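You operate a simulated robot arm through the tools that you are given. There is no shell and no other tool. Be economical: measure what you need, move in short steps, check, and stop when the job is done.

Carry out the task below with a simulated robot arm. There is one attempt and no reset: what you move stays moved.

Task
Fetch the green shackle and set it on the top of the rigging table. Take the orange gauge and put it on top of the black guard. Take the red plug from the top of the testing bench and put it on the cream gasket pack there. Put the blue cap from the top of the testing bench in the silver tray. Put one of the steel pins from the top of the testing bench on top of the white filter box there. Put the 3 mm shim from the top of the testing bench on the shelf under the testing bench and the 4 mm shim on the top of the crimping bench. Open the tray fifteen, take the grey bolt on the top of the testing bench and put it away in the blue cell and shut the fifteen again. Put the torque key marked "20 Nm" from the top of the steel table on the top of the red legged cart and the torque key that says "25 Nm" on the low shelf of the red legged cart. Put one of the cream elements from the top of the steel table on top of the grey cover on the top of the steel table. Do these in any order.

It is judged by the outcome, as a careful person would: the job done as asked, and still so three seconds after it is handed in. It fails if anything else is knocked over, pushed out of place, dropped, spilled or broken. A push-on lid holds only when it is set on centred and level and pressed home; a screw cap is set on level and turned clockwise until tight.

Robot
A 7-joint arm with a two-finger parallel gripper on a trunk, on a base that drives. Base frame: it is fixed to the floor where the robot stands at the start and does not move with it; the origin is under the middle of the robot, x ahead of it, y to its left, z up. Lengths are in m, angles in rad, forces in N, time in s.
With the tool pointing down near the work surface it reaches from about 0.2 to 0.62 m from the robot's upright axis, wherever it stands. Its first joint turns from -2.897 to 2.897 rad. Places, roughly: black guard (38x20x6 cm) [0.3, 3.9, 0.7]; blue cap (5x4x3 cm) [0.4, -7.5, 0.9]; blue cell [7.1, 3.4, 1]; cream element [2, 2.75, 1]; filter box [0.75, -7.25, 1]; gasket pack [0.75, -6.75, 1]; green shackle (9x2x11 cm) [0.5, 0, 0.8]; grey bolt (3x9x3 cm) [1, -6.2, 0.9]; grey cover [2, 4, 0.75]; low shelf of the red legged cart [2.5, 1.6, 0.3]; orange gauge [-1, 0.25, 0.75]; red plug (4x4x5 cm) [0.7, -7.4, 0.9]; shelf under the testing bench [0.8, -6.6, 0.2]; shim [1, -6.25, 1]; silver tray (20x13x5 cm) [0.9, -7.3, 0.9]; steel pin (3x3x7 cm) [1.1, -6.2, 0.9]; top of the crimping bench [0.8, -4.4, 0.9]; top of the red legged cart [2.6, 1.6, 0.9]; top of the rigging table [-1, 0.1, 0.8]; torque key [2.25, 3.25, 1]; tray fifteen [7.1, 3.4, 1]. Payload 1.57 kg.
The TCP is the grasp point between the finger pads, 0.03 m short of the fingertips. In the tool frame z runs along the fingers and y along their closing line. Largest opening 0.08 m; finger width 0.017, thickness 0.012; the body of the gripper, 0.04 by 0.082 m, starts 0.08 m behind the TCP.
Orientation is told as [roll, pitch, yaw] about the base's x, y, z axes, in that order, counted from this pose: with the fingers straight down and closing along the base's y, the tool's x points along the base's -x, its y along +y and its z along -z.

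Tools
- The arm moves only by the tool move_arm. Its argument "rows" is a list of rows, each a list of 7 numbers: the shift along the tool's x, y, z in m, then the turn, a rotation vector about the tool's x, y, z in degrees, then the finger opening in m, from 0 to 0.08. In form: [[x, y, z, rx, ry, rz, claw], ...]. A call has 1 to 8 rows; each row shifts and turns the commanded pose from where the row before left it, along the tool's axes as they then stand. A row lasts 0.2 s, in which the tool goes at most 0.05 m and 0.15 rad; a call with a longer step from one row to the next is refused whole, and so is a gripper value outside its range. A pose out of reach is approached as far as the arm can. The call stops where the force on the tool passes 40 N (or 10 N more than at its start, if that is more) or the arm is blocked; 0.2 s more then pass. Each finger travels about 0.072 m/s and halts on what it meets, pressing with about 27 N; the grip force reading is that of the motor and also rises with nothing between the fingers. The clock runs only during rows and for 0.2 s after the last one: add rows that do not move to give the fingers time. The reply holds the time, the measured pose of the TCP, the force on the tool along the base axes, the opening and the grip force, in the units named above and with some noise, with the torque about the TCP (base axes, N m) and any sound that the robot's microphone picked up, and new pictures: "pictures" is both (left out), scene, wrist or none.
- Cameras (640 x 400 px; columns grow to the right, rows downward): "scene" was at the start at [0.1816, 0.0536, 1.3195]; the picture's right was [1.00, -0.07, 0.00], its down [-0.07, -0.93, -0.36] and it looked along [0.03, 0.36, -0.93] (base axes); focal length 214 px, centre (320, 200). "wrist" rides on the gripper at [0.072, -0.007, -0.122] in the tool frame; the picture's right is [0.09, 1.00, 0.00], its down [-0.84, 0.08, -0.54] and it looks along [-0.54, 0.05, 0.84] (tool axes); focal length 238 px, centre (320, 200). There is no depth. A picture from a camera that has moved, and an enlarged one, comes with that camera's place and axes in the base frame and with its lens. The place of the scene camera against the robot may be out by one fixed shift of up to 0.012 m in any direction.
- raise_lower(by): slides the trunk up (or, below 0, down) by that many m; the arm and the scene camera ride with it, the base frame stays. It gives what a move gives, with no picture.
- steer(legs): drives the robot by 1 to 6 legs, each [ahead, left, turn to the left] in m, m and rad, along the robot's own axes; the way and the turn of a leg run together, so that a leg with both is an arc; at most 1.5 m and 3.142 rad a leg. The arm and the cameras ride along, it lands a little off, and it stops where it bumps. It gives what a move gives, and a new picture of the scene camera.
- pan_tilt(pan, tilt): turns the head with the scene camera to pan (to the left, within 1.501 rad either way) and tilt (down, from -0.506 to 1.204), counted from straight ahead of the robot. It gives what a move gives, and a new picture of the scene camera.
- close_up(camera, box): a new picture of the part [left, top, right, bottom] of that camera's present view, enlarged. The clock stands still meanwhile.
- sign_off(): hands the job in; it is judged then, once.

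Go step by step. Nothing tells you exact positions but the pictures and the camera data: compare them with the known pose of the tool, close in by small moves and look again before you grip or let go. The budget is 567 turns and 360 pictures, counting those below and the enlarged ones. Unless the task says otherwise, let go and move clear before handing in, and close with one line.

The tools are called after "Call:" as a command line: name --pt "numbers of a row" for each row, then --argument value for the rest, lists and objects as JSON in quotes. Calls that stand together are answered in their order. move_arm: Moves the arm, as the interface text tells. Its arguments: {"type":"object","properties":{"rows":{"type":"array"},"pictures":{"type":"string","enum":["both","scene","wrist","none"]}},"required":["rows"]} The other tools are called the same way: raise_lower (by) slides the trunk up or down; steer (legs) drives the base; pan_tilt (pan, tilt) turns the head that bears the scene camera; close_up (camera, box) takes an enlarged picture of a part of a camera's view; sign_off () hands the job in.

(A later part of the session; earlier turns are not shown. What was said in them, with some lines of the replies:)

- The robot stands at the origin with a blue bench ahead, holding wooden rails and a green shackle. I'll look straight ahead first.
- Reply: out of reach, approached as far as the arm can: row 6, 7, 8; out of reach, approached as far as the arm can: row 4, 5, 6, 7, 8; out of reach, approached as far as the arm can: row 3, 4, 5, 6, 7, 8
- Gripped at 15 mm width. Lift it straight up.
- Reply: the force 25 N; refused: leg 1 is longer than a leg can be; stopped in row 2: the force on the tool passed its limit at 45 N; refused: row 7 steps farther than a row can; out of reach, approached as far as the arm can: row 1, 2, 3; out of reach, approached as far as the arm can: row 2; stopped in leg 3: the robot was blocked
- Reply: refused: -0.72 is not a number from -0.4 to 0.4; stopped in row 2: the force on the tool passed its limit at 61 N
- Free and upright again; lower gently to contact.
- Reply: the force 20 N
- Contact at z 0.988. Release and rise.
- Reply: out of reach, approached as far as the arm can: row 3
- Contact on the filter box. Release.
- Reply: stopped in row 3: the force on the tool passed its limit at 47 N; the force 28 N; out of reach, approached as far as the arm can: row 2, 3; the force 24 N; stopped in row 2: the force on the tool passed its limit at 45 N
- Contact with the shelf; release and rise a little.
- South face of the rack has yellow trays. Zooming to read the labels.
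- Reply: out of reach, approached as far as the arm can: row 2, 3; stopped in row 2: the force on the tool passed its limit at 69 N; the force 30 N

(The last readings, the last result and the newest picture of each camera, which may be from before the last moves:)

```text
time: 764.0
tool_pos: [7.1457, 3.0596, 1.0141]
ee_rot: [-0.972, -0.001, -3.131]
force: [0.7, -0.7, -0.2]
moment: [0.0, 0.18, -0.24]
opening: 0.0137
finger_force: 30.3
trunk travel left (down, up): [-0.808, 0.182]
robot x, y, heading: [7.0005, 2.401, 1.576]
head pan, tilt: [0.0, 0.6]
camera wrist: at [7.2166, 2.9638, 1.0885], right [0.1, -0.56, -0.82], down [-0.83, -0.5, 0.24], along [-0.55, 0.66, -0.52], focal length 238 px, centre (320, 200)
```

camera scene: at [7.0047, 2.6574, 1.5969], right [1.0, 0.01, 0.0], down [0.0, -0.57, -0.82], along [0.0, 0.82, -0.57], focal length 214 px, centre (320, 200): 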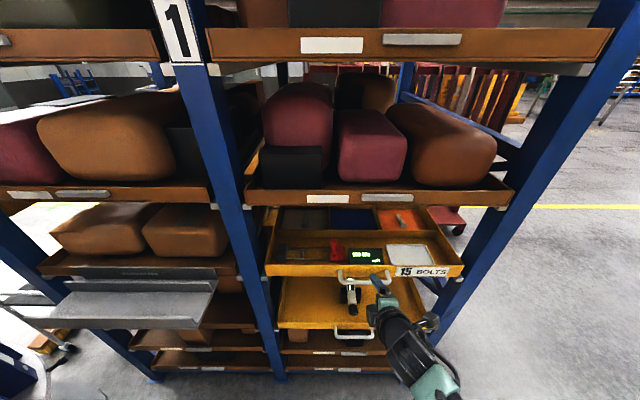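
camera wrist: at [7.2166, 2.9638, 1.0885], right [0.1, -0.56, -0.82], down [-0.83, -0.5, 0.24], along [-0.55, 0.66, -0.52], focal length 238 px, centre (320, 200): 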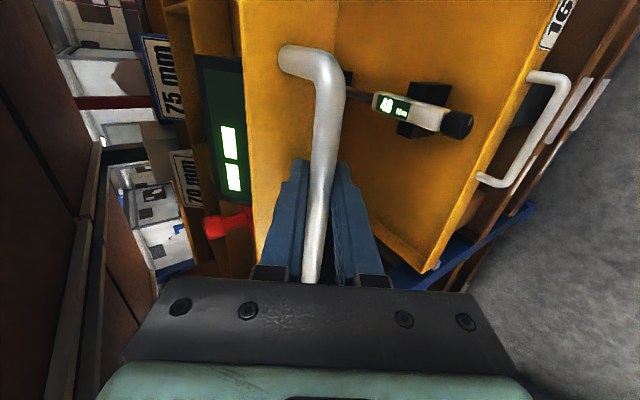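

Call:
move_arm --pt "0 0.0113 -0.0165 0 0 0 0" --pt "0 0.0113 -0.0165 0 0 0 0" --pt "0 0.0113 -0.0165 0 0 0 0" --pictures "scene"

```text
time: 764.8
tool_pos: [7.1445, 3.0008, 1.0133]
ee_rot: [-0.971, 0.0, -3.13]
force: [-4.2, 2.2, 1.1]
moment: [0.01, 0.16, -0.49]
opening: 0.0137
finger_force: 29.8
trunk travel left (down, up): [-0.808, 0.182]
robot x, y, heading: [6.9981, 2.3965, 1.573]
head pan, tilt: [0.0, 0.6]
camera scene: at [7.0045, 2.6558, 1.5972], right [1.0, 0.01, 0.0], down [0.0, -0.56, -0.83], along [0.0, 0.83, -0.56], focal length 214 px, centre (320, 200)
```

scene: 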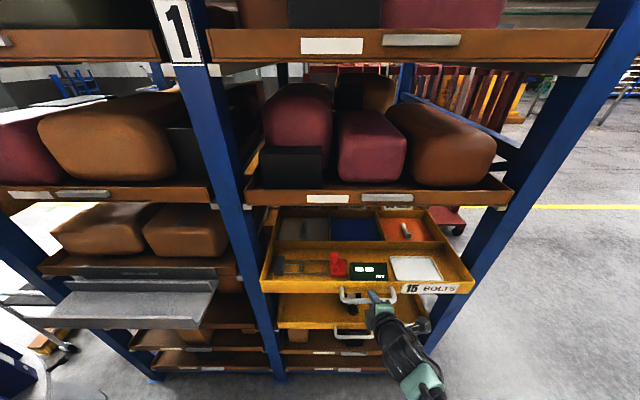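

Call:
steer --legs '[[-0.22, 0, 0]]'

```text
time: 766.5
tool_pos: [7.1447, 2.7833, 1.0139]
ee_rot: [-0.972, 0.0, -3.128]
force: [-7.0, 2.3, 3.4]
moment: [-0.04, -0.04, -0.85]
opening: 0.0138
finger_force: 30.1
trunk travel left (down, up): [-0.808, 0.182]
robot x, y, heading: [6.9988, 2.1846, 1.579]
head pan, tilt: [0.0, 0.6]
camera scene: at [7.0045, 2.4371, 1.5971], right [1.0, 0.01, 0.0], down [0.01, -0.56, -0.83], along [-0.01, 0.83, -0.56], focal length 214 px, centre (320, 200)
```

scene: 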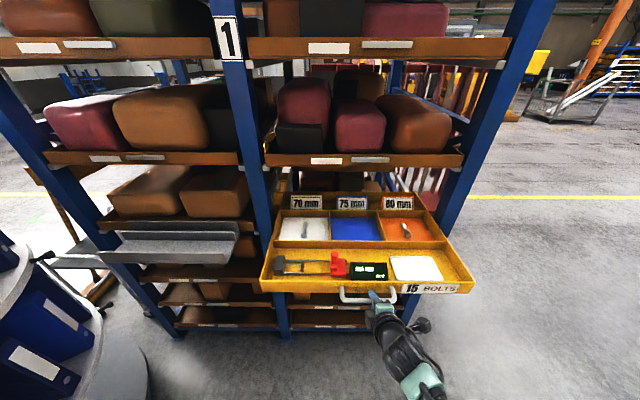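

Call:
move_arm --pt "0 0.0113 -0.0165 0 0 0 0" --pt "0 0.0113 -0.0165 0 0 0 0" --pt "0 0.0085 -0.0124 0 0 0 0" --pictures "scene"

```text
time: 767.3
tool_pos: [7.1446, 2.7265, 1.0143]
ee_rot: [-0.973, -0.003, -3.13]
force: [1.1, 1.4, 1.7]
moment: [0.07, 0.49, 0.03]
opening: 0.0136
finger_force: 30.1
trunk travel left (down, up): [-0.808, 0.182]
robot x, y, heading: [6.9984, 2.1812, 1.577]
head pan, tilt: [0.0, 0.6]
camera scene: at [7.006, 2.4365, 1.5972], right [1.0, 0.01, 0.0], down [0.0, -0.56, -0.83], along [-0.01, 0.83, -0.56], focal length 214 px, centre (320, 200)
```

scene: 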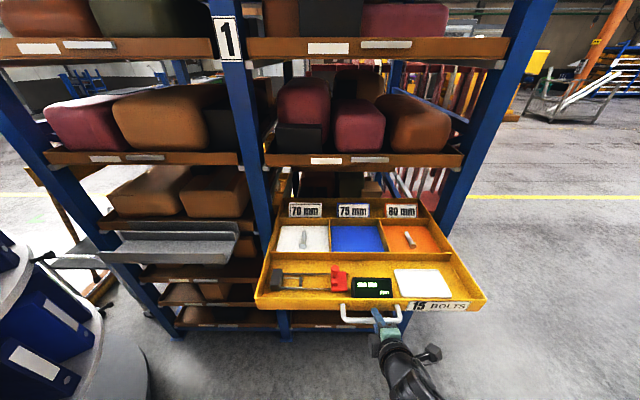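

Call:
move_arm --pt "0 0 0 0 0 0 0.025" --pt "0 0 0 0 0 0 0.035" --pt "0 0 -0.03 0 0 0 0.04" --pt "0 0 -0.045 0 0 0 0.06" --pt "0 0 -0.045 0 0 0 0.08" --pt "0 0 -0.04 -8 0 0 0.08" --pt "0 0 0 -8 0 0 0.08" --pt "0 0 0 -8 0 0 0.08" --pictures "none"

Call:
move_arm --pt "0 0 0 -8 0 -8 0.08" --pt "0 0 0 -8 0 0 0.08" --pt "0 0 0 -8 0 0 0.08" --pt "0 0 0 -7.5 0 0 0.08" --pictures "none"

```text
time: 769.1
tool_pos: [7.1472, 2.5944, 1.1034]
ee_rot: [-0.552, 0.0, -3.129]
force: [-0.3, -0.1, -0.3]
moment: [0.0, 0.0, 0.0]
opening: 0.0803
finger_force: 0.0
trunk travel left (down, up): [-0.808, 0.182]
robot x, y, heading: [7.0006, 2.1805, 1.577]
head pan, tilt: [0.0, 0.6]
```

```text
refused: row 1 steps farther than a row can; nothing moved
```

Call:
move_arm --pt "0 0 0 -8 0 0 0.08" --pt "0 0 0 -8 0 0 0.08" --pt "0 0 0 -8 0 0 0.08" --pt "0 0 0 -7.6 0 0 0.08" --pt "0 0 0 0 0 -8.4 0.08" --pt "0 0 0 0 0 -8.4 0.08" --pt "0 0 0 0 0 -8.4 0.08" --pt "0 0 0 0 0 -8.4 0.08" --pictures "none"

Call:
move_arm --pt "0 0 0 0 0 -8.4 0.08" --pt "0 0 0 0 0 -8.4 0.08" --pt "0 0 0 0 0 -8.4 0.08" --pt "0 0 0 0 0 -8.4 0.08" --pt "0 0 0 0 0 -8.4 0.08" --pt "0 0 0 0 0 -8.4 0.08" --pt "0 0 0 0 0 -8.4 0.08" --pt "0 0 0 0 0 -8.4 0.08" --pictures "none"

Call:
steer --legs '[[0, 0, -1.577], [0, -0.63, 0]]'

```text
time: 770.9
tool_pos: [7.1483, 2.5948, 1.103]
ee_rot: [-0.002, 0.002, -2.54]
force: [-0.5, 0.7, 0.2]
moment: [0.0, -0.01, 0.0]
opening: 0.0802
finger_force: 0.0
trunk travel left (down, up): [-0.808, 0.182]
robot x, y, heading: [7.001, 2.1818, 1.579]
head pan, tilt: [0.0, 0.6]
```

```text
time: 772.7
tool_pos: [7.1468, 2.5945, 1.1044]
ee_rot: [-0.001, 0.003, -1.368]
force: [0.1, -0.2, -0.6]
moment: [-0.01, -0.02, 0.03]
opening: 0.08
finger_force: 0.0
trunk travel left (down, up): [-0.808, 0.182]
robot x, y, heading: [6.9994, 2.1801, 1.579]
head pan, tilt: [0.0, 0.6]
```

```text
time: 780.0
tool_pos: [7.4247, 1.4037, 1.1036]
ee_rot: [-0.001, 0.002, -2.929]
force: [0.2, -0.4, 0.0]
moment: [0.0, -0.04, 0.0]
opening: 0.08
finger_force: 0.0
trunk travel left (down, up): [-0.808, 0.182]
robot x, y, heading: [7.0104, 1.5458, 0.017]
head pan, tilt: [0.0, 0.6]
camera scene: at [7.2751, 1.5498, 1.5971], right [0.02, -1.0, 0.0], down [-0.56, -0.01, -0.83], along [0.82, 0.02, -0.56], focal length 214 px, centre (320, 200)
```

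scene: 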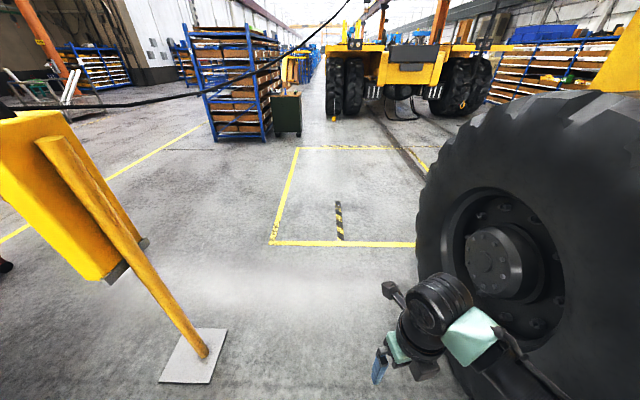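

Call:
move_arm --pt "-0.0134 -0.0326 0.02 0 0 -1.4 0.08" --pt "0 0 0.045 0 0 0 0.08" --pt "0 0 0.045 0 0 0 0.08" --pictures "none"

Call:
raise_lower --by -0.4

Call:
raise_lower --by -0.4

Call:
move_arm --pt "0 0 0.03 0 0 0 0.08" --pictures "wrist"

```text
time: 780.8
tool_pos: [7.4052, 1.4342, 0.993]
ee_rot: [0.002, 0.001, -2.905]
force: [-0.4, -0.2, 0.1]
moment: [-0.01, 0.0, -0.01]
opening: 0.0802
finger_force: 0.0
trunk travel left (down, up): [-0.808, 0.182]
robot x, y, heading: [7.0058, 1.5489, 0.017]
head pan, tilt: [0.0, 0.6]
```

```text
time: 784.7
tool_pos: [7.4061, 1.4338, 0.594]
ee_rot: [0.002, 0.001, -2.904]
force: [0.0, 0.6, 0.2]
moment: [-0.02, 0.0, -0.03]
opening: 0.0799
finger_force: 0.1
trunk travel left (down, up): [-0.408, 0.582]
robot x, y, heading: [7.0074, 1.546, 0.022]
head pan, tilt: [0.0, 0.6]
```

```text
time: 788.5
tool_pos: [7.4064, 1.4337, 0.1933]
ee_rot: [-0.001, 0.001, -2.903]
force: [0.0, 0.2, -0.1]
moment: [0.01, 0.01, 0.02]
opening: 0.0799
finger_force: 0.0
trunk travel left (down, up): [-0.008, 0.982]
robot x, y, heading: [7.0137, 1.5462, 0.024]
head pan, tilt: [0.0, 0.6]
```

```text
time: 788.9
tool_pos: [7.4057, 1.4337, 0.1631]
ee_rot: [-0.002, 0.002, -2.905]
force: [-0.4, 0.9, -0.3]
moment: [0.02, 0.01, 0.02]
opening: 0.0802
finger_force: 0.2
trunk travel left (down, up): [-0.008, 0.982]
robot x, y, heading: [7.0108, 1.5498, 0.018]
head pan, tilt: [0.0, 0.6]
camera wrist: at [7.4718, 1.4575, 0.2863], right [0.32, -0.95, 0.0], down [-0.8, -0.27, 0.54], along [-0.51, -0.17, -0.84], focal length 238 px, centre (320, 200)
```

wrist: 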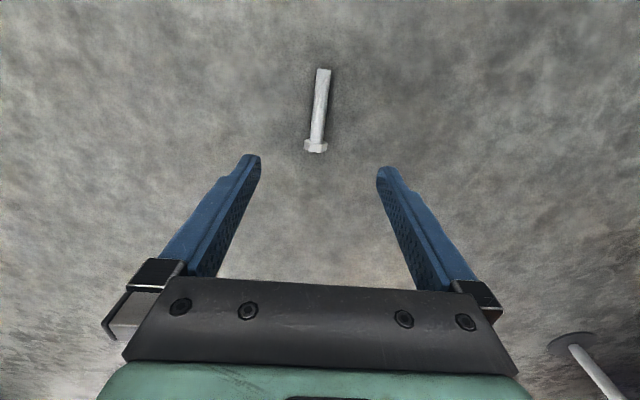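

Call:
move_arm --pt "0 0 0.045 0 0 0 0.06" --pt "0 0 0.045 0 0 0 0.05" --pt "0 0 0.025 0 0 0 0.05" --pt "0 0 0.011 0 0 0 0.05" --pictures "wrist"

```text
time: 789.9
tool_pos: [7.4066, 1.4358, 0.037]
ee_rot: [0.0, 0.004, -2.905]
force: [0.1, 0.4, -0.1]
moment: [-0.01, 0.01, 0.0]
opening: 0.0499
finger_force: 0.0
trunk travel left (down, up): [-0.008, 0.982]
robot x, y, heading: [7.0082, 1.5457, 0.018]
head pan, tilt: [0.0, 0.6]
camera wrist: at [7.4737, 1.4585, 0.1602], right [0.32, -0.95, 0.0], down [-0.8, -0.27, 0.54], along [-0.51, -0.17, -0.84], focal length 238 px, centre (320, 200)
```

wrist: 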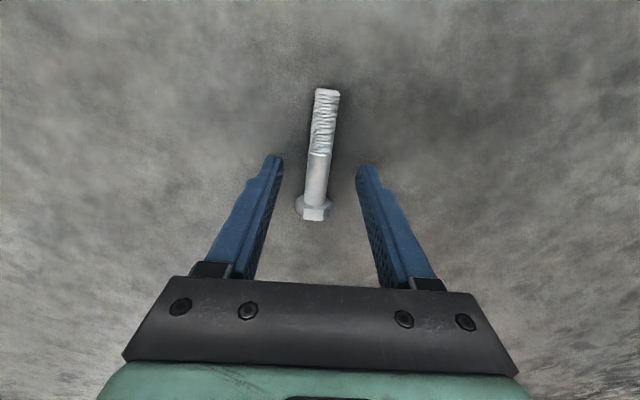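

Call:
move_arm --pt "0 0 0 0 0 0 0.03" --pt "0 0 0 0 0 0 0.01" --pt "0 0 0 0 0 0 0.0" --pt "0 0 0 0 0 0 0.0" --pictures "none"

Call:
move_arm --pt "0 0 -0.01 0 0 0 0" --pt "0 0 -0.04 0 0 0 0" --pt "0 0 -0.05 0 0 0 0" --pt "0 0 -0.05 0 0 0 0" --pictures "wrist"

```text
time: 790.9
tool_pos: [7.4065, 1.4339, 0.0374]
ee_rot: [0.001, 0.001, -2.906]
force: [0.1, 1.0, 0.5]
moment: [0.11, 0.09, 0.28]
opening: 0.0076
finger_force: 26.8
trunk travel left (down, up): [-0.008, 0.982]
robot x, y, heading: [7.0089, 1.5465, 0.019]
head pan, tilt: [0.0, 0.6]
```

```text
time: 791.9
tool_pos: [7.406, 1.435, 0.1868]
ee_rot: [0.0, 0.001, -2.904]
force: [0.5, -0.4, -1.7]
moment: [0.0, 0.0, 0.0]
opening: 0.0145
finger_force: 27.0
trunk travel left (down, up): [-0.008, 0.982]
robot x, y, heading: [7.0096, 1.5442, 0.019]
head pan, tilt: [0.0, 0.6]
camera wrist: at [7.4735, 1.4576, 0.309], right [0.32, -0.95, 0.0], down [-0.8, -0.27, 0.54], along [-0.51, -0.17, -0.84], focal length 238 px, centre (320, 200)
```

wrist: 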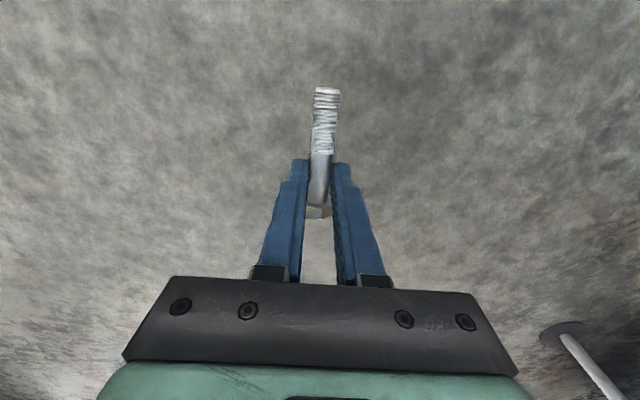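

Call:
raise_lower --by 0.4

Call:
raise_lower --by 0.4

Call:
move_arm --pt "0 0 -0.045 0 0 0 0" --pt "0 0 -0.045 0 0 0 0" --pt "0 0 -0.045 0 0 0 0" --pt "0 0 -0.045 0 0 0 0" --pt "0 0 0 0 0 8.4 0" --pt "0 0 0 0 0 8.4 0" --pt "0 0 0 0 0 8.4 0" --pt "0 0 0 0 0 8.4 0" --pictures "none"

Call:
move_arm --pt "0 0 0 0 0 8.4 0" --pt "0 0 0 0 0 8.4 0" --pt "0 0 0 0 0 8.4 0" --pt "0 0 0 0 0 8.4 0" --pt "0 0 0 0 0 8.4 0" --pt "0 0 0 0 0 8.4 0" --pt "0 0 0 0 0 8.4 0" --pt "0 0 0 0 0 8.4 0" --pictures "none"

Call:
steer --legs '[[0.02, 0.55, 0], [0, 0, 1.552]]'

```text
time: 795.7
tool_pos: [7.4066, 1.4335, 0.5859]
ee_rot: [-0.001, 0.001, -2.904]
force: [-0.6, -0.6, -0.9]
moment: [-0.01, -0.01, -0.03]
opening: 0.0146
finger_force: 27.5
trunk travel left (down, up): [-0.408, 0.582]
robot x, y, heading: [7.0109, 1.5455, 0.018]
head pan, tilt: [0.0, 0.6]
```

```text
time: 799.6
tool_pos: [7.4069, 1.433, 0.9849]
ee_rot: [-0.001, 0.003, -2.903]
force: [-0.5, -0.9, -1.5]
moment: [0.01, -0.03, 0.02]
opening: 0.015
finger_force: 27.1
trunk travel left (down, up): [-0.808, 0.182]
robot x, y, heading: [7.0067, 1.5462, 0.012]
head pan, tilt: [0.0, 0.6]
```

```text
time: 801.4
tool_pos: [7.4076, 1.4343, 1.1666]
ee_rot: [-0.004, 0.0, 2.791]
force: [-0.1, 0.2, -1.0]
moment: [-0.01, -0.03, -0.02]
opening: 0.0145
finger_force: 27.5
trunk travel left (down, up): [-0.808, 0.182]
robot x, y, heading: [7.0061, 1.5479, 0.017]
head pan, tilt: [0.0, 0.6]
```

```text
time: 803.2
tool_pos: [7.4069, 1.4329, 1.1663]
ee_rot: [-0.002, 0.0, 1.617]
force: [-0.1, -0.4, -1.2]
moment: [0.01, -0.01, 0.0]
opening: 0.0146
finger_force: 26.8
trunk travel left (down, up): [-0.808, 0.182]
robot x, y, heading: [7.0073, 1.5455, 0.018]
head pan, tilt: [0.0, 0.6]
```

```text
time: 810.2
tool_pos: [7.1234, 2.5006, 1.1663]
ee_rot: [-0.002, 0.0, -3.073]
force: [-0.4, -0.7, -2.7]
moment: [-0.01, 0.0, 0.0]
opening: 0.0146
finger_force: 26.9
trunk travel left (down, up): [-0.808, 0.182]
robot x, y, heading: [7.0166, 2.0979, 1.612]
head pan, tilt: [0.0, 0.6]
camera scene: at [7.0155, 2.356, 1.5971], right [1.0, 0.04, 0.0], down [0.02, -0.56, -0.83], along [-0.03, 0.82, -0.56], focal length 214 px, centre (320, 200)
```

scene: 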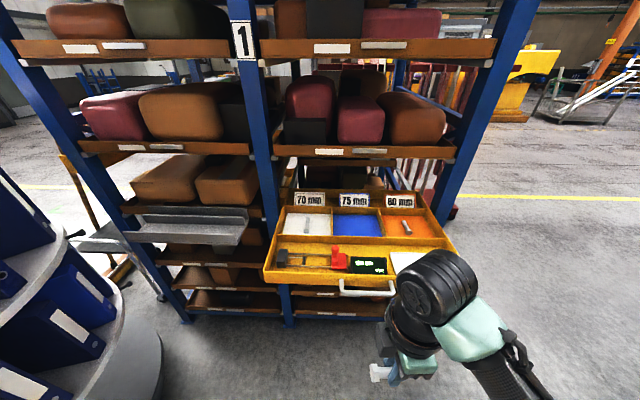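

Call:
move_arm --pt "0 0 0 8.4 0 0 0" --pt "0 0 0 8.4 0 0 0" --pt "0 0 0 8.4 0 0 0" --pictures "none"

Call:
steer --legs '[[0.36, -0.02, -0.04]]'

```text
time: 811.0
tool_pos: [7.1231, 2.4992, 1.1655]
ee_rot: [-0.444, -0.001, -3.073]
force: [0.1, 0.7, -0.7]
moment: [0.04, -0.01, 0.02]
opening: 0.0146
finger_force: 27.4
trunk travel left (down, up): [-0.808, 0.182]
robot x, y, heading: [7.0183, 2.1042, 1.605]
head pan, tilt: [0.0, 0.6]
```

```text
time: 813.3
tool_pos: [7.1561, 2.8564, 1.1658]
ee_rot: [-0.441, -0.002, -3.12]
force: [-0.1, 0.5, -2.1]
moment: [-0.01, 0.0, -0.01]
opening: 0.0148
finger_force: 27.1
trunk travel left (down, up): [-0.808, 0.182]
robot x, y, heading: [7.0309, 2.4603, 1.567]
head pan, tilt: [0.0, 0.6]
camera scene: at [7.0406, 2.7187, 1.597], right [1.0, -0.01, 0.0], down [0.0, -0.57, -0.82], along [0.01, 0.82, -0.57], focal length 214 px, centre (320, 200)
```

scene: 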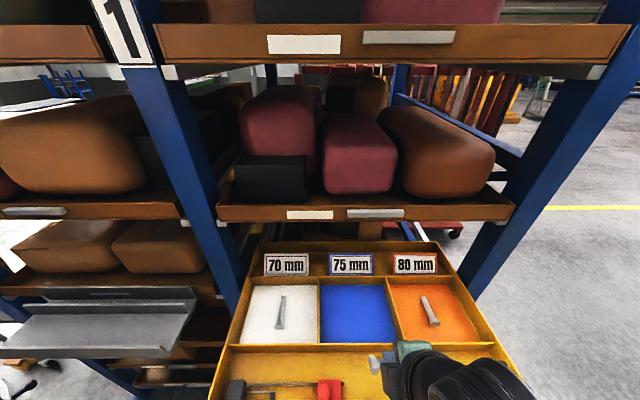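

Call:
move_arm --pt "0 -0.034 0.016 0 0 0 0" --pt "0 -0.034 0.016 0 0 0 0" --pt "-0.002 -0.034 0.016 0 0 0 0" --pt "-0.002 -0.034 0.016 0 0 0 0" --pt "0 0.0128 0.0271 0 0 0 0" --pt "0 0.0128 0.0271 0 0 0 0" --pictures "both"

```text
time: 814.7
tool_pos: [7.1472, 3.0085, 1.1068]
ee_rot: [-0.442, 0.001, -3.116]
force: [0.2, -0.2, -1.5]
moment: [-0.05, -0.03, -0.01]
opening: 0.0147
finger_force: 27.1
trunk travel left (down, up): [-0.808, 0.182]
robot x, y, heading: [7.033, 2.4628, 1.56]
head pan, tilt: [0.0, 0.6]
camera scene: at [7.0404, 2.7192, 1.597], right [1.0, -0.01, 0.0], down [0.0, -0.57, -0.82], along [0.01, 0.82, -0.57], focal length 214 px, centre (320, 200)
camera wrist: at [7.2191, 2.9644, 1.2201], right [0.11, -0.9, -0.43], down [-0.83, -0.32, 0.46], along [-0.55, 0.3, -0.78], focal length 238 px, centre (320, 200)
```

scene: 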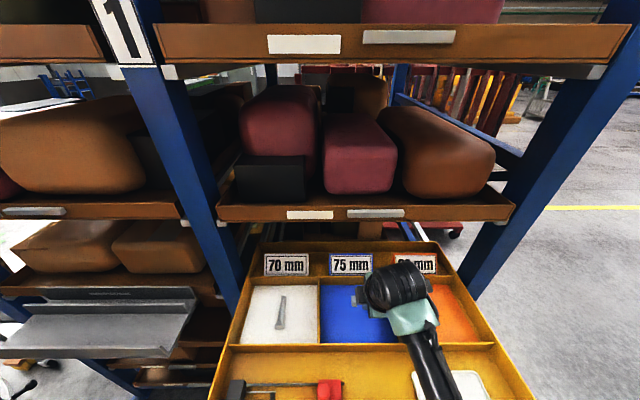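
wrist: 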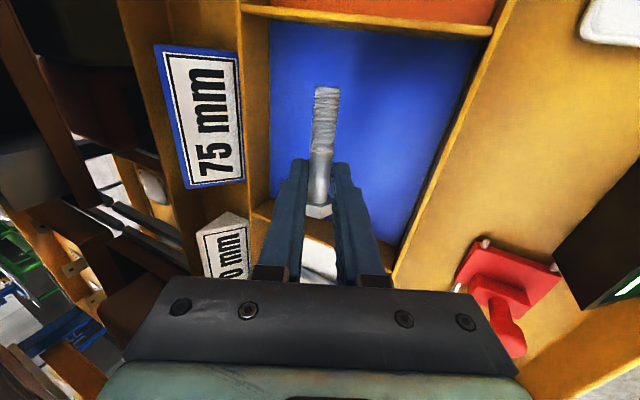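

Call:
move_arm --pt "0 0.0107 0.0226 0 0 0 0" --pt "0 0.0085 0.0181 0 0 0 0" --pt "0 0.0021 0.0045 0 0 0 0" --pictures "wrist"

```text
time: 815.5
tool_pos: [7.147, 3.007, 1.0567]
ee_rot: [-0.443, 0.0, -3.118]
force: [-0.5, 0.6, -1.3]
moment: [-0.04, 0.02, 0.01]
opening: 0.0145
finger_force: 26.6
trunk travel left (down, up): [-0.808, 0.182]
robot x, y, heading: [7.037, 2.4649, 1.565]
head pan, tilt: [0.0, 0.6]
camera wrist: at [7.2186, 2.9635, 1.1697], right [0.11, -0.9, -0.43], down [-0.83, -0.32, 0.46], along [-0.55, 0.3, -0.78], focal length 238 px, centre (320, 200)
```

wrist: 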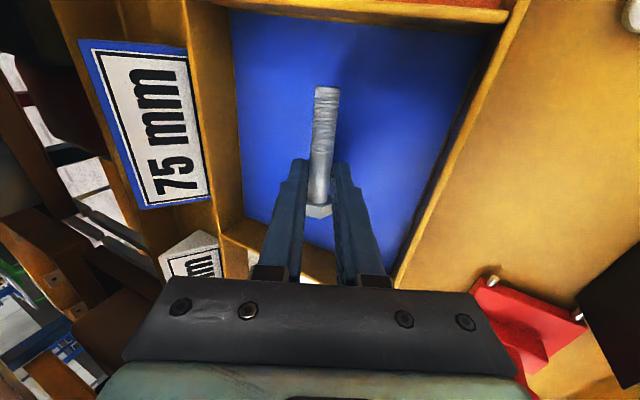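

Call:
move_arm --pt "0.003 0.0034 0.0072 0 0 0 0" --pt "0 0.0026 0.0054 0 0 0 0" --pictures "none"

Call:
move_arm --pt "0 0.0021 0.0045 0 0 0 0" --pt "0 0.0017 0.0036 0 0 0 0" --pictures "none"

```text
time: 816.1
tool_pos: [7.1495, 3.0061, 1.042]
ee_rot: [-0.442, 0.0, -3.118]
force: [0.6, 0.0, -0.9]
moment: [-0.02, -0.01, 0.04]
opening: 0.0147
finger_force: 27.2
trunk travel left (down, up): [-0.808, 0.182]
robot x, y, heading: [7.0327, 2.4624, 1.567]
head pan, tilt: [0.0, 0.6]
```

```text
time: 816.7
tool_pos: [7.1503, 3.0076, 1.0352]
ee_rot: [-0.442, -0.001, -3.119]
force: [1.3, 0.8, -0.9]
moment: [0.03, 0.05, -0.05]
opening: 0.0145
finger_force: 26.5
trunk travel left (down, up): [-0.808, 0.182]
robot x, y, heading: [7.0282, 2.4625, 1.565]
head pan, tilt: [0.0, 0.6]
```

Call:
move_arm --pt "0 0.0021 0.0045 0 0 0 0" --pt "0 0.0017 0.0036 0 0 0 0" --pictures "none"

Call:
move_arm --pt "0 0.0017 0.0036 0 0 0 0" --pictures "wrist"

```text
time: 817.3
tool_pos: [7.151, 3.0066, 1.028]
ee_rot: [-0.452, 0.002, -3.118]
force: [-1.0, -0.8, 11.3]
moment: [0.03, 0.3, 0.01]
opening: 0.0147
finger_force: 27.2
trunk travel left (down, up): [-0.808, 0.182]
robot x, y, heading: [7.0327, 2.4647, 1.561]
head pan, tilt: [0.0, 0.6]
```

```text
time: 817.7
tool_pos: [7.1497, 3.009, 1.0264]
ee_rot: [-0.456, 0.001, -3.119]
force: [-2.2, 3.7, 23.8]
moment: [0.25, 0.37, -0.23]
opening: 0.0151
finger_force: 26.8
trunk travel left (down, up): [-0.808, 0.182]
robot x, y, heading: [7.0353, 2.4627, 1.564]
head pan, tilt: [0.0, 0.6]
camera wrist: at [7.2216, 2.9622, 1.1388], right [0.11, -0.89, -0.44], down [-0.83, -0.33, 0.45], along [-0.55, 0.31, -0.78], focal length 238 px, centre (320, 200)
```

wrist: 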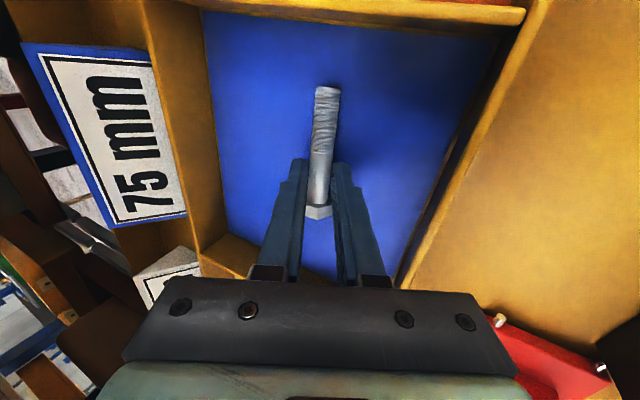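

Call:
move_arm --pt "0 -0.0008 -0.0018 0 0 0 0.02" --pt "0 0 0 0 0 0 0.035" --pt "0 0 0 0 0 0 0.045" --pt "0 -0.0128 -0.0271 0 0 0 0.045" --pt "0 -0.0171 -0.0362 0 0 0 0.05" --pt "0 -0.0171 -0.0362 0 0 0 0.05" --pictures "wrist"

```text
time: 819.1
tool_pos: [7.1512, 3.006, 1.1316]
ee_rot: [-0.439, -0.002, -3.118]
force: [-0.6, 0.0, 1.0]
moment: [0.02, -0.03, -0.03]
opening: 0.0502
finger_force: 0.0
trunk travel left (down, up): [-0.808, 0.182]
robot x, y, heading: [7.0328, 2.46, 1.561]
head pan, tilt: [0.0, 0.6]
camera wrist: at [7.223, 2.9621, 1.2458], right [0.11, -0.9, -0.42], down [-0.83, -0.32, 0.46], along [-0.55, 0.3, -0.78], focal length 238 px, centre (320, 200)
```

wrist: 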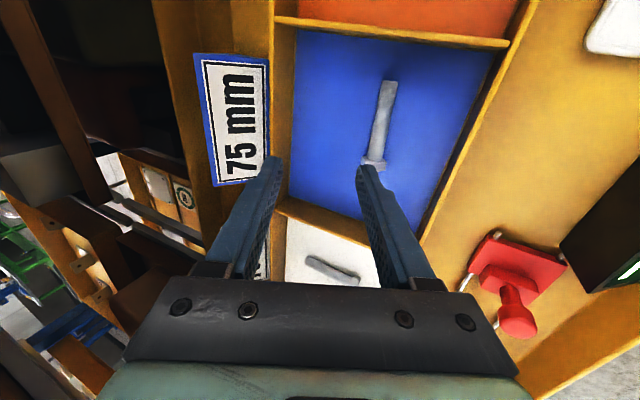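

Call:
move_arm --pt "0 -0.015 -0.0316 0 0 0 0.05" --pt "0 -0.0128 -0.0271 0 0 0 0.05" --pictures "none"

Call:
steer --legs '[[-0.36, 0, 0]]'

Call:
move_arm --pt "0 0 0 8.0 0 0 0.06" --pt "0 0 0 8.0 0 0 0.07" --pt "0 0 0 8.0 0 0 0.07" --pt "0 0 0 6.2 0 0 0.07" --pictures "none"

```text
time: 819.7
tool_pos: [7.1504, 3.006, 1.1965]
ee_rot: [-0.44, -0.003, -3.12]
force: [0.8, 0.7, -0.1]
moment: [0.01, -0.02, -0.03]
opening: 0.05
finger_force: 0.0
trunk travel left (down, up): [-0.808, 0.182]
robot x, y, heading: [7.0322, 2.4642, 1.567]
head pan, tilt: [0.0, 0.6]
```

```text
time: 822.0
tool_pos: [7.1468, 2.6448, 1.1969]
ee_rot: [-0.441, 0.0, -3.111]
force: [-1.1, -0.4, -0.4]
moment: [0.02, -0.01, -0.03]
opening: 0.0501
finger_force: 0.0
trunk travel left (down, up): [-0.808, 0.182]
robot x, y, heading: [7.0303, 2.1001, 1.566]
head pan, tilt: [0.0, 0.6]
camera scene: at [7.0378, 2.3576, 1.5971], right [1.0, 0.0, 0.0], down [0.0, -0.56, -0.83], along [0.0, 0.83, -0.56], focal length 214 px, centre (320, 200)
```

scene: 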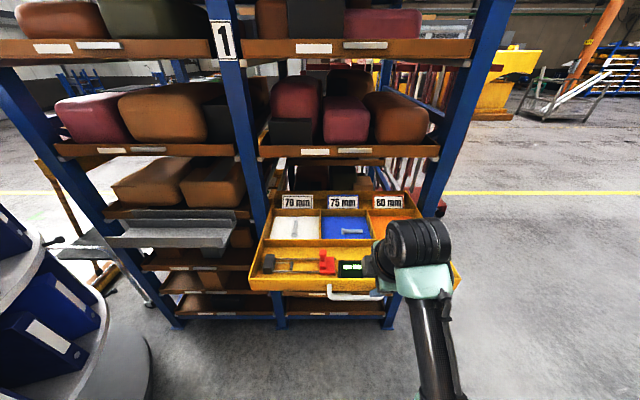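

```text
time: 823.0
tool_pos: [7.1467, 2.6464, 1.1967]
ee_rot: [-0.972, 0.001, -3.114]
force: [0.2, -0.5, -0.5]
moment: [0.02, 0.0, -0.06]
opening: 0.0701
finger_force: 0.1
trunk travel left (down, up): [-0.808, 0.182]
robot x, y, heading: [7.0321, 2.1034, 1.572]
head pan, tilt: [0.0, 0.6]
```

Call:
move_arm --pt "0 0.0353 0.0298 0 0 0 0.06" --pt "0 0.0353 0.0298 0 0 0 0.05" --pt "0 0.0353 0.0298 0 0 0 0.045" --pictures "wrist"

```text
time: 823.9
tool_pos: [7.1461, 2.6594, 1.0603]
ee_rot: [-0.969, 0.0, -3.11]
force: [-0.4, 0.1, -0.5]
moment: [-0.04, 0.02, 0.04]
opening: 0.0451
finger_force: 0.1
trunk travel left (down, up): [-0.808, 0.182]
robot x, y, heading: [7.0285, 2.1047, 1.568]
head pan, tilt: [0.0, 0.6]
camera wrist: at [7.2201, 2.5657, 1.1346], right [0.11, -0.56, -0.82], down [-0.82, -0.51, 0.24], along [-0.56, 0.65, -0.52], focal length 238 px, centre (320, 200)
```

wrist: 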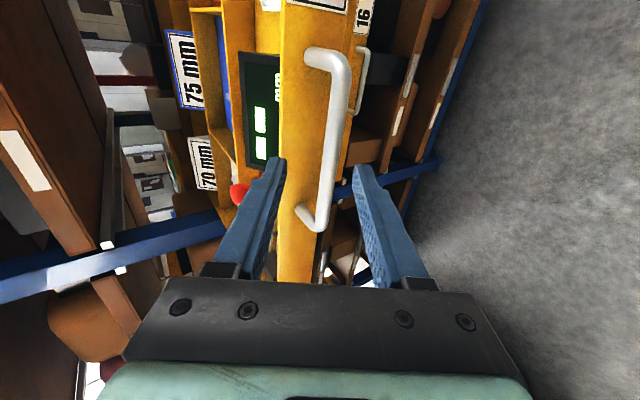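

Call:
move_arm --pt "0 0.01 0.03 0 0 0 0.045" --pt "0 0 0.025 0 0 0 0.04" --pictures "wrist"

```text
time: 824.5
tool_pos: [7.1458, 2.7003, 1.0176]
ee_rot: [-0.969, -0.003, -3.112]
force: [0.5, 0.5, 0.3]
moment: [0.0, -0.01, 0.01]
opening: 0.0398
finger_force: 0.1
trunk travel left (down, up): [-0.808, 0.182]
robot x, y, heading: [7.0286, 2.1001, 1.571]
head pan, tilt: [0.0, 0.6]
camera wrist: at [7.2194, 2.6054, 1.0926], right [0.11, -0.56, -0.82], down [-0.82, -0.52, 0.24], along [-0.56, 0.65, -0.52], focal length 238 px, centre (320, 200)
```

wrist: 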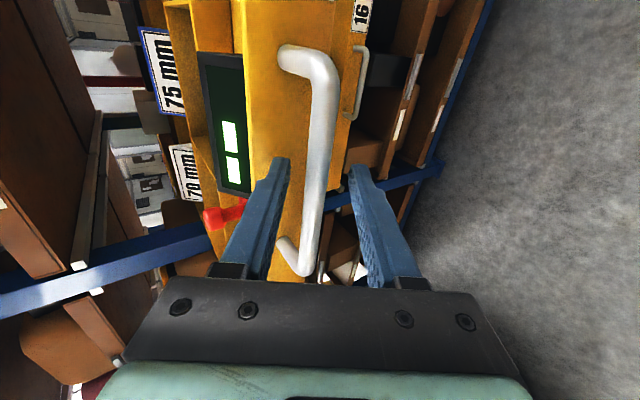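

Call:
move_arm --pt "0 0 0.022 0 0 0 0.036" --pt "0 0 0 0 0 0 0.02" --pt "0 0 0 0 0 0 0.0" --pt "0 0 0 0 0 0 0.0" --pictures "wrist"

```text
time: 825.5
tool_pos: [7.144, 2.7191, 1.0139]
ee_rot: [-0.986, 0.002, -3.115]
force: [-3.3, 3.0, 26.2]
moment: [-0.09, 0.62, 0.05]
opening: 0.0143
finger_force: 31.1
trunk travel left (down, up): [-0.808, 0.182]
robot x, y, heading: [7.0294, 2.1022, 1.569]
head pan, tilt: [0.0, 0.6]
camera wrist: at [7.2179, 2.6234, 1.0867], right [0.11, -0.55, -0.83], down [-0.82, -0.52, 0.23], along [-0.56, 0.66, -0.51], focal length 238 px, centre (320, 200)
```

wrist: 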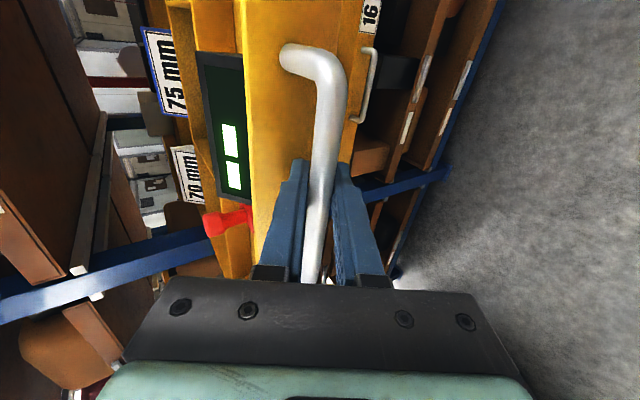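

Call:
move_arm --pt "0 -0.006 -0.004 0 0 0 0.0" --pictures "none"

Call:
steer --legs '[[0.3, 0, 0]]'

```text
time: 825.9
tool_pos: [7.1455, 2.7181, 1.013]
ee_rot: [-0.969, 0.0, -3.111]
force: [-3.0, 3.0, 12.8]
moment: [0.03, 0.18, -0.62]
opening: 0.014
finger_force: 29.7
trunk travel left (down, up): [-0.808, 0.182]
robot x, y, heading: [7.0329, 2.1029, 1.573]
head pan, tilt: [0.0, 0.6]
```

```text
time: 827.9
tool_pos: [7.1447, 3.0146, 1.013]
ee_rot: [-0.968, -0.001, -3.111]
force: [2.0, -3.1, 4.7]
moment: [0.0, 0.33, -0.3]
opening: 0.0142
finger_force: 30.8
trunk travel left (down, up): [-0.808, 0.182]
robot x, y, heading: [7.0249, 2.3999, 1.572]
head pan, tilt: [0.0, 0.6]
camera scene: at [7.0376, 2.654, 1.5973], right [1.0, 0.0, 0.0], down [0.0, -0.56, -0.83], along [0.0, 0.83, -0.56], focal length 214 px, centre (320, 200)
```

scene: 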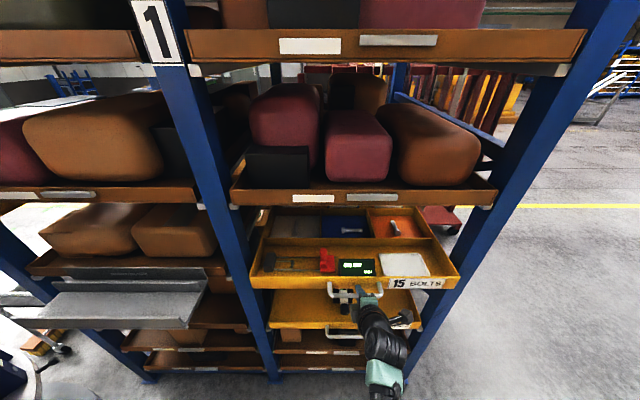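

Call:
move_arm --pt "0 -0.0085 0.0124 0 0 0 0" --pt "0 -0.0085 0.0124 0 0 0 0" --pt "0 -0.0028 0.0041 0 0 0 0" --pictures "none"

Call:
move_arm --pt "0 -0.0028 0.0041 0 0 0 0" --pt "0 -0.0028 0.0041 0 0 0 0" --pictures "none"

```text
time: 828.7
tool_pos: [7.1451, 3.0496, 1.0147]
ee_rot: [-0.97, 0.0, -3.113]
force: [5.5, 1.8, 2.6]
moment: [0.03, 0.79, 0.15]
opening: 0.014
finger_force: 30.4
trunk travel left (down, up): [-0.808, 0.182]
robot x, y, heading: [7.0269, 2.4064, 1.57]
head pan, tilt: [0.0, 0.6]
```

```text
time: 829.3
tool_pos: [7.1438, 3.0597, 1.0122]
ee_rot: [-0.971, -0.001, -3.114]
force: [6.2, 3.8, 2.7]
moment: [-0.04, 0.17, -0.82]
opening: 0.014
finger_force: 30.1
trunk travel left (down, up): [-0.808, 0.182]
robot x, y, heading: [7.0302, 2.4011, 1.571]
head pan, tilt: [0.0, 0.6]
```

Call:
move_arm --pt "0 -0.0028 0.0041 0 0 0 0" --pt "0 -0.0028 0.0041 0 0 0 0" --pictures "scene"

```text
time: 829.9
tool_pos: [7.1434, 3.0638, 1.0126]
ee_rot: [-0.965, -0.003, -3.114]
force: [8.4, -33.1, 5.3]
moment: [0.07, 0.42, -0.3]
opening: 0.0134
finger_force: 30.8
trunk travel left (down, up): [-0.808, 0.182]
robot x, y, heading: [7.0344, 2.3962, 1.567]
head pan, tilt: [0.0, 0.6]
camera scene: at [7.0388, 2.6489, 1.5982], right [1.0, 0.0, 0.0], down [0.0, -0.56, -0.83], along [0.0, 0.83, -0.56], focal length 214 px, centre (320, 200)
```

scene: 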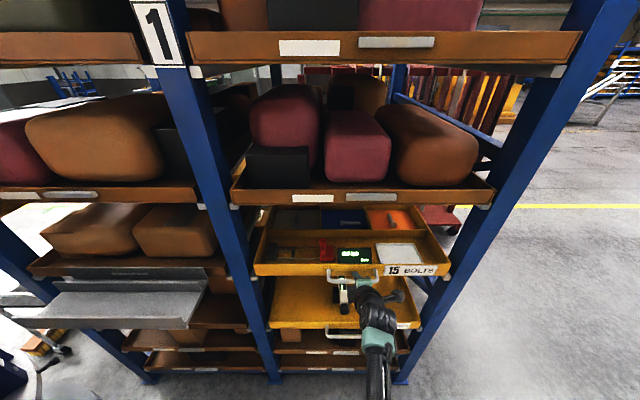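

Call:
move_arm --pt "0 0 0 0 0 0 0.025" --pt "0 0 0 0 0 0 0.035" --pt "0 0 -0.02 0 0 0 0.04" --pt "0 0 -0.045 0 0 0 0.05" --pt "0 0 -0.045 0 0 0 0.06" --pt "0 0 -0.045 0 0 0 0.06" --pictures "both"

```text
time: 830.1
tool_pos: [7.1425, 3.0629, 1.0107]
ee_rot: [-0.96, 0.0, -3.111]
force: [1.1, -21.2, 7.5]
moment: [0.26, -0.05, -0.14]
opening: 0.0194
finger_force: 0.1
trunk travel left (down, up): [-0.808, 0.182]
robot x, y, heading: [7.0309, 2.3955, 1.573]
head pan, tilt: [0.0, 0.6]
stopped in row 1: the force on the tool passed its limit at 55 N (the readings are from after the stop); the commanded pose is now the measured one
camera scene: at [7.0366, 2.65, 1.5979], right [1.0, 0.0, 0.0], down [0.0, -0.56, -0.83], along [0.0, 0.83, -0.56], focal length 214 px, centre (320, 200)
camera wrist: at [7.2162, 2.97, 1.086], right [0.11, -0.57, -0.82], down [-0.82, -0.51, 0.25], along [-0.56, 0.64, -0.52], focal length 238 px, centre (320, 200)
```

scene: 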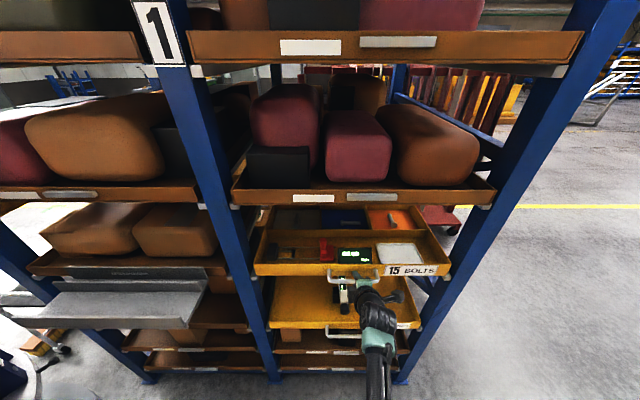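
wrist: 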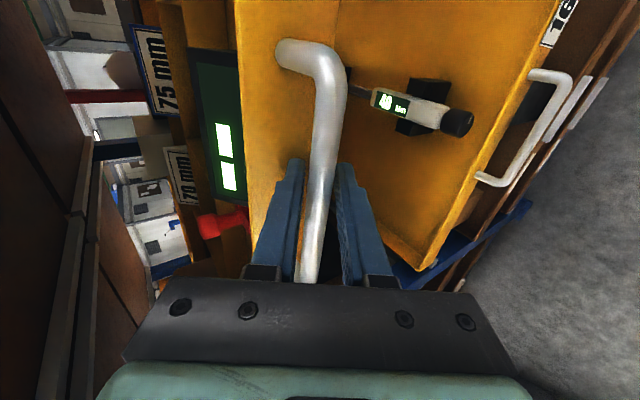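

Call:
move_arm --pt "0 0 -0.003 0 0 0 0.022" --pt "0 0 -0.003 0 0 0 0.03" --pt "0 0 -0.02 0 0 0 0.035" --pt "0 0 -0.045 0 0 0 0.05" --pt "0 0 -0.045 0 0 0 0.06" --pt "0 0 -0.045 0 0 0 0.06" --pictures "both"

```text
time: 831.5
tool_pos: [7.1438, 2.9338, 1.1018]
ee_rot: [-0.96, 0.001, -3.11]
force: [-0.6, -0.7, 1.4]
moment: [0.01, 0.02, -0.02]
opening: 0.0601
finger_force: 0.0
trunk travel left (down, up): [-0.808, 0.182]
robot x, y, heading: [7.03, 2.3983, 1.567]
head pan, tilt: [0.0, 0.6]
camera scene: at [7.0375, 2.6537, 1.5973], right [1.0, 0.0, 0.0], down [0.0, -0.56, -0.83], along [0.0, 0.83, -0.56], focal length 214 px, centre (320, 200)
camera wrist: at [7.2178, 2.8405, 1.1777], right [0.11, -0.57, -0.82], down [-0.82, -0.51, 0.25], along [-0.56, 0.64, -0.52], focal length 238 px, centre (320, 200)
```

scene: 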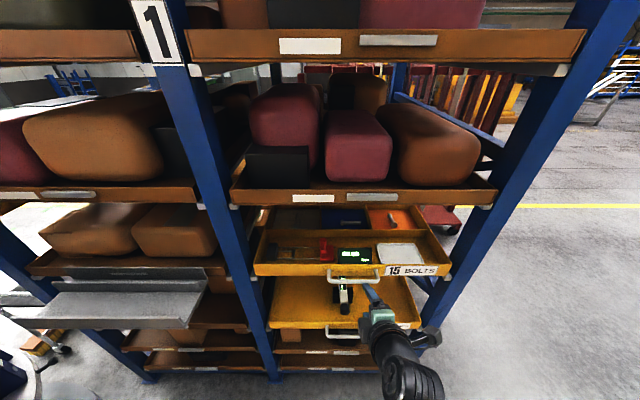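
wrist: 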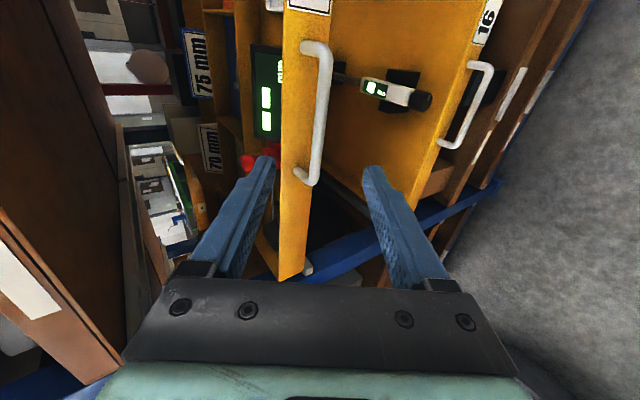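

The tray is shut and the fingers are clear of it. I'll back away from the rack and hand in.

Call:
steer --legs '[[-0.35, 0, 0]]'

Call:
close_up --camera "scene" --box '[230, 130, 460, 330]'

```text
time: 833.8
tool_pos: [7.1449, 2.5781, 1.1013]
ee_rot: [-0.961, 0.001, -3.115]
force: [0.1, -0.9, 0.2]
moment: [0.01, 0.01, -0.01]
opening: 0.0601
finger_force: 0.0
trunk travel left (down, up): [-0.808, 0.182]
robot x, y, heading: [7.0251, 2.0466, 1.569]
head pan, tilt: [0.0, 0.6]
camera scene: at [7.0379, 2.2989, 1.5971], right [1.0, 0.0, 0.0], down [0.0, -0.56, -0.83], along [0.0, 0.83, -0.56], focal length 214 px, centre (320, 200)
```

scene: 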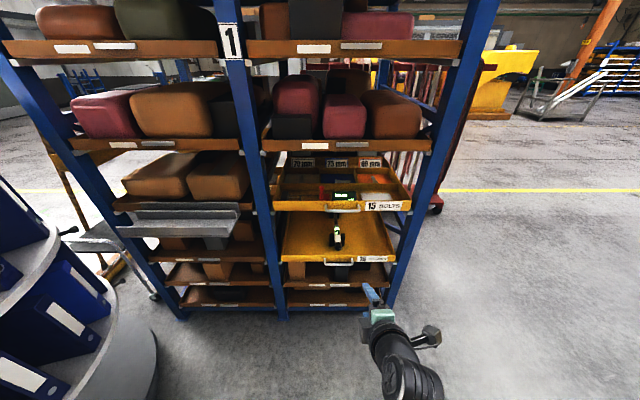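

```text
2.00 times, centred on (345, 230) of scene
camera zoom: at [7.0379, 2.2989, 1.5971], right [1.0, 0.0, 0.0], down [0.0, -0.56, -0.83], along [0.0, 0.83, -0.56], focal length 429 px, centre (270, 140)
```

zoom: 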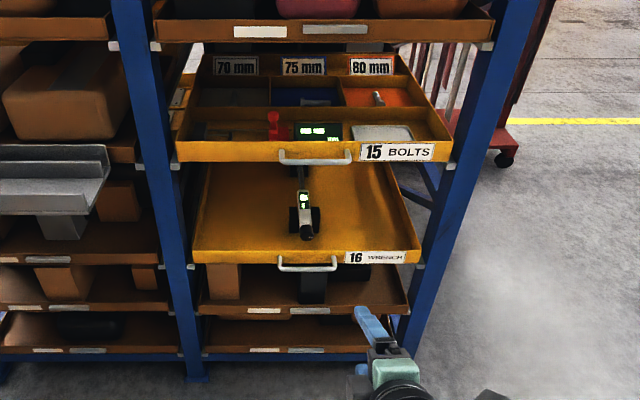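

Tray fifteen is shut with the bolt in its blue cell, and every other item is where it was asked to go. Handing in.

Call:
sign_off

```text
The job is handed in.
```

All the items were moved as asked and the job is handed in. Tray fifteen is shut with the grey bolt in its blue cell. I set the bolt on the floor briefly while I opened the tray.
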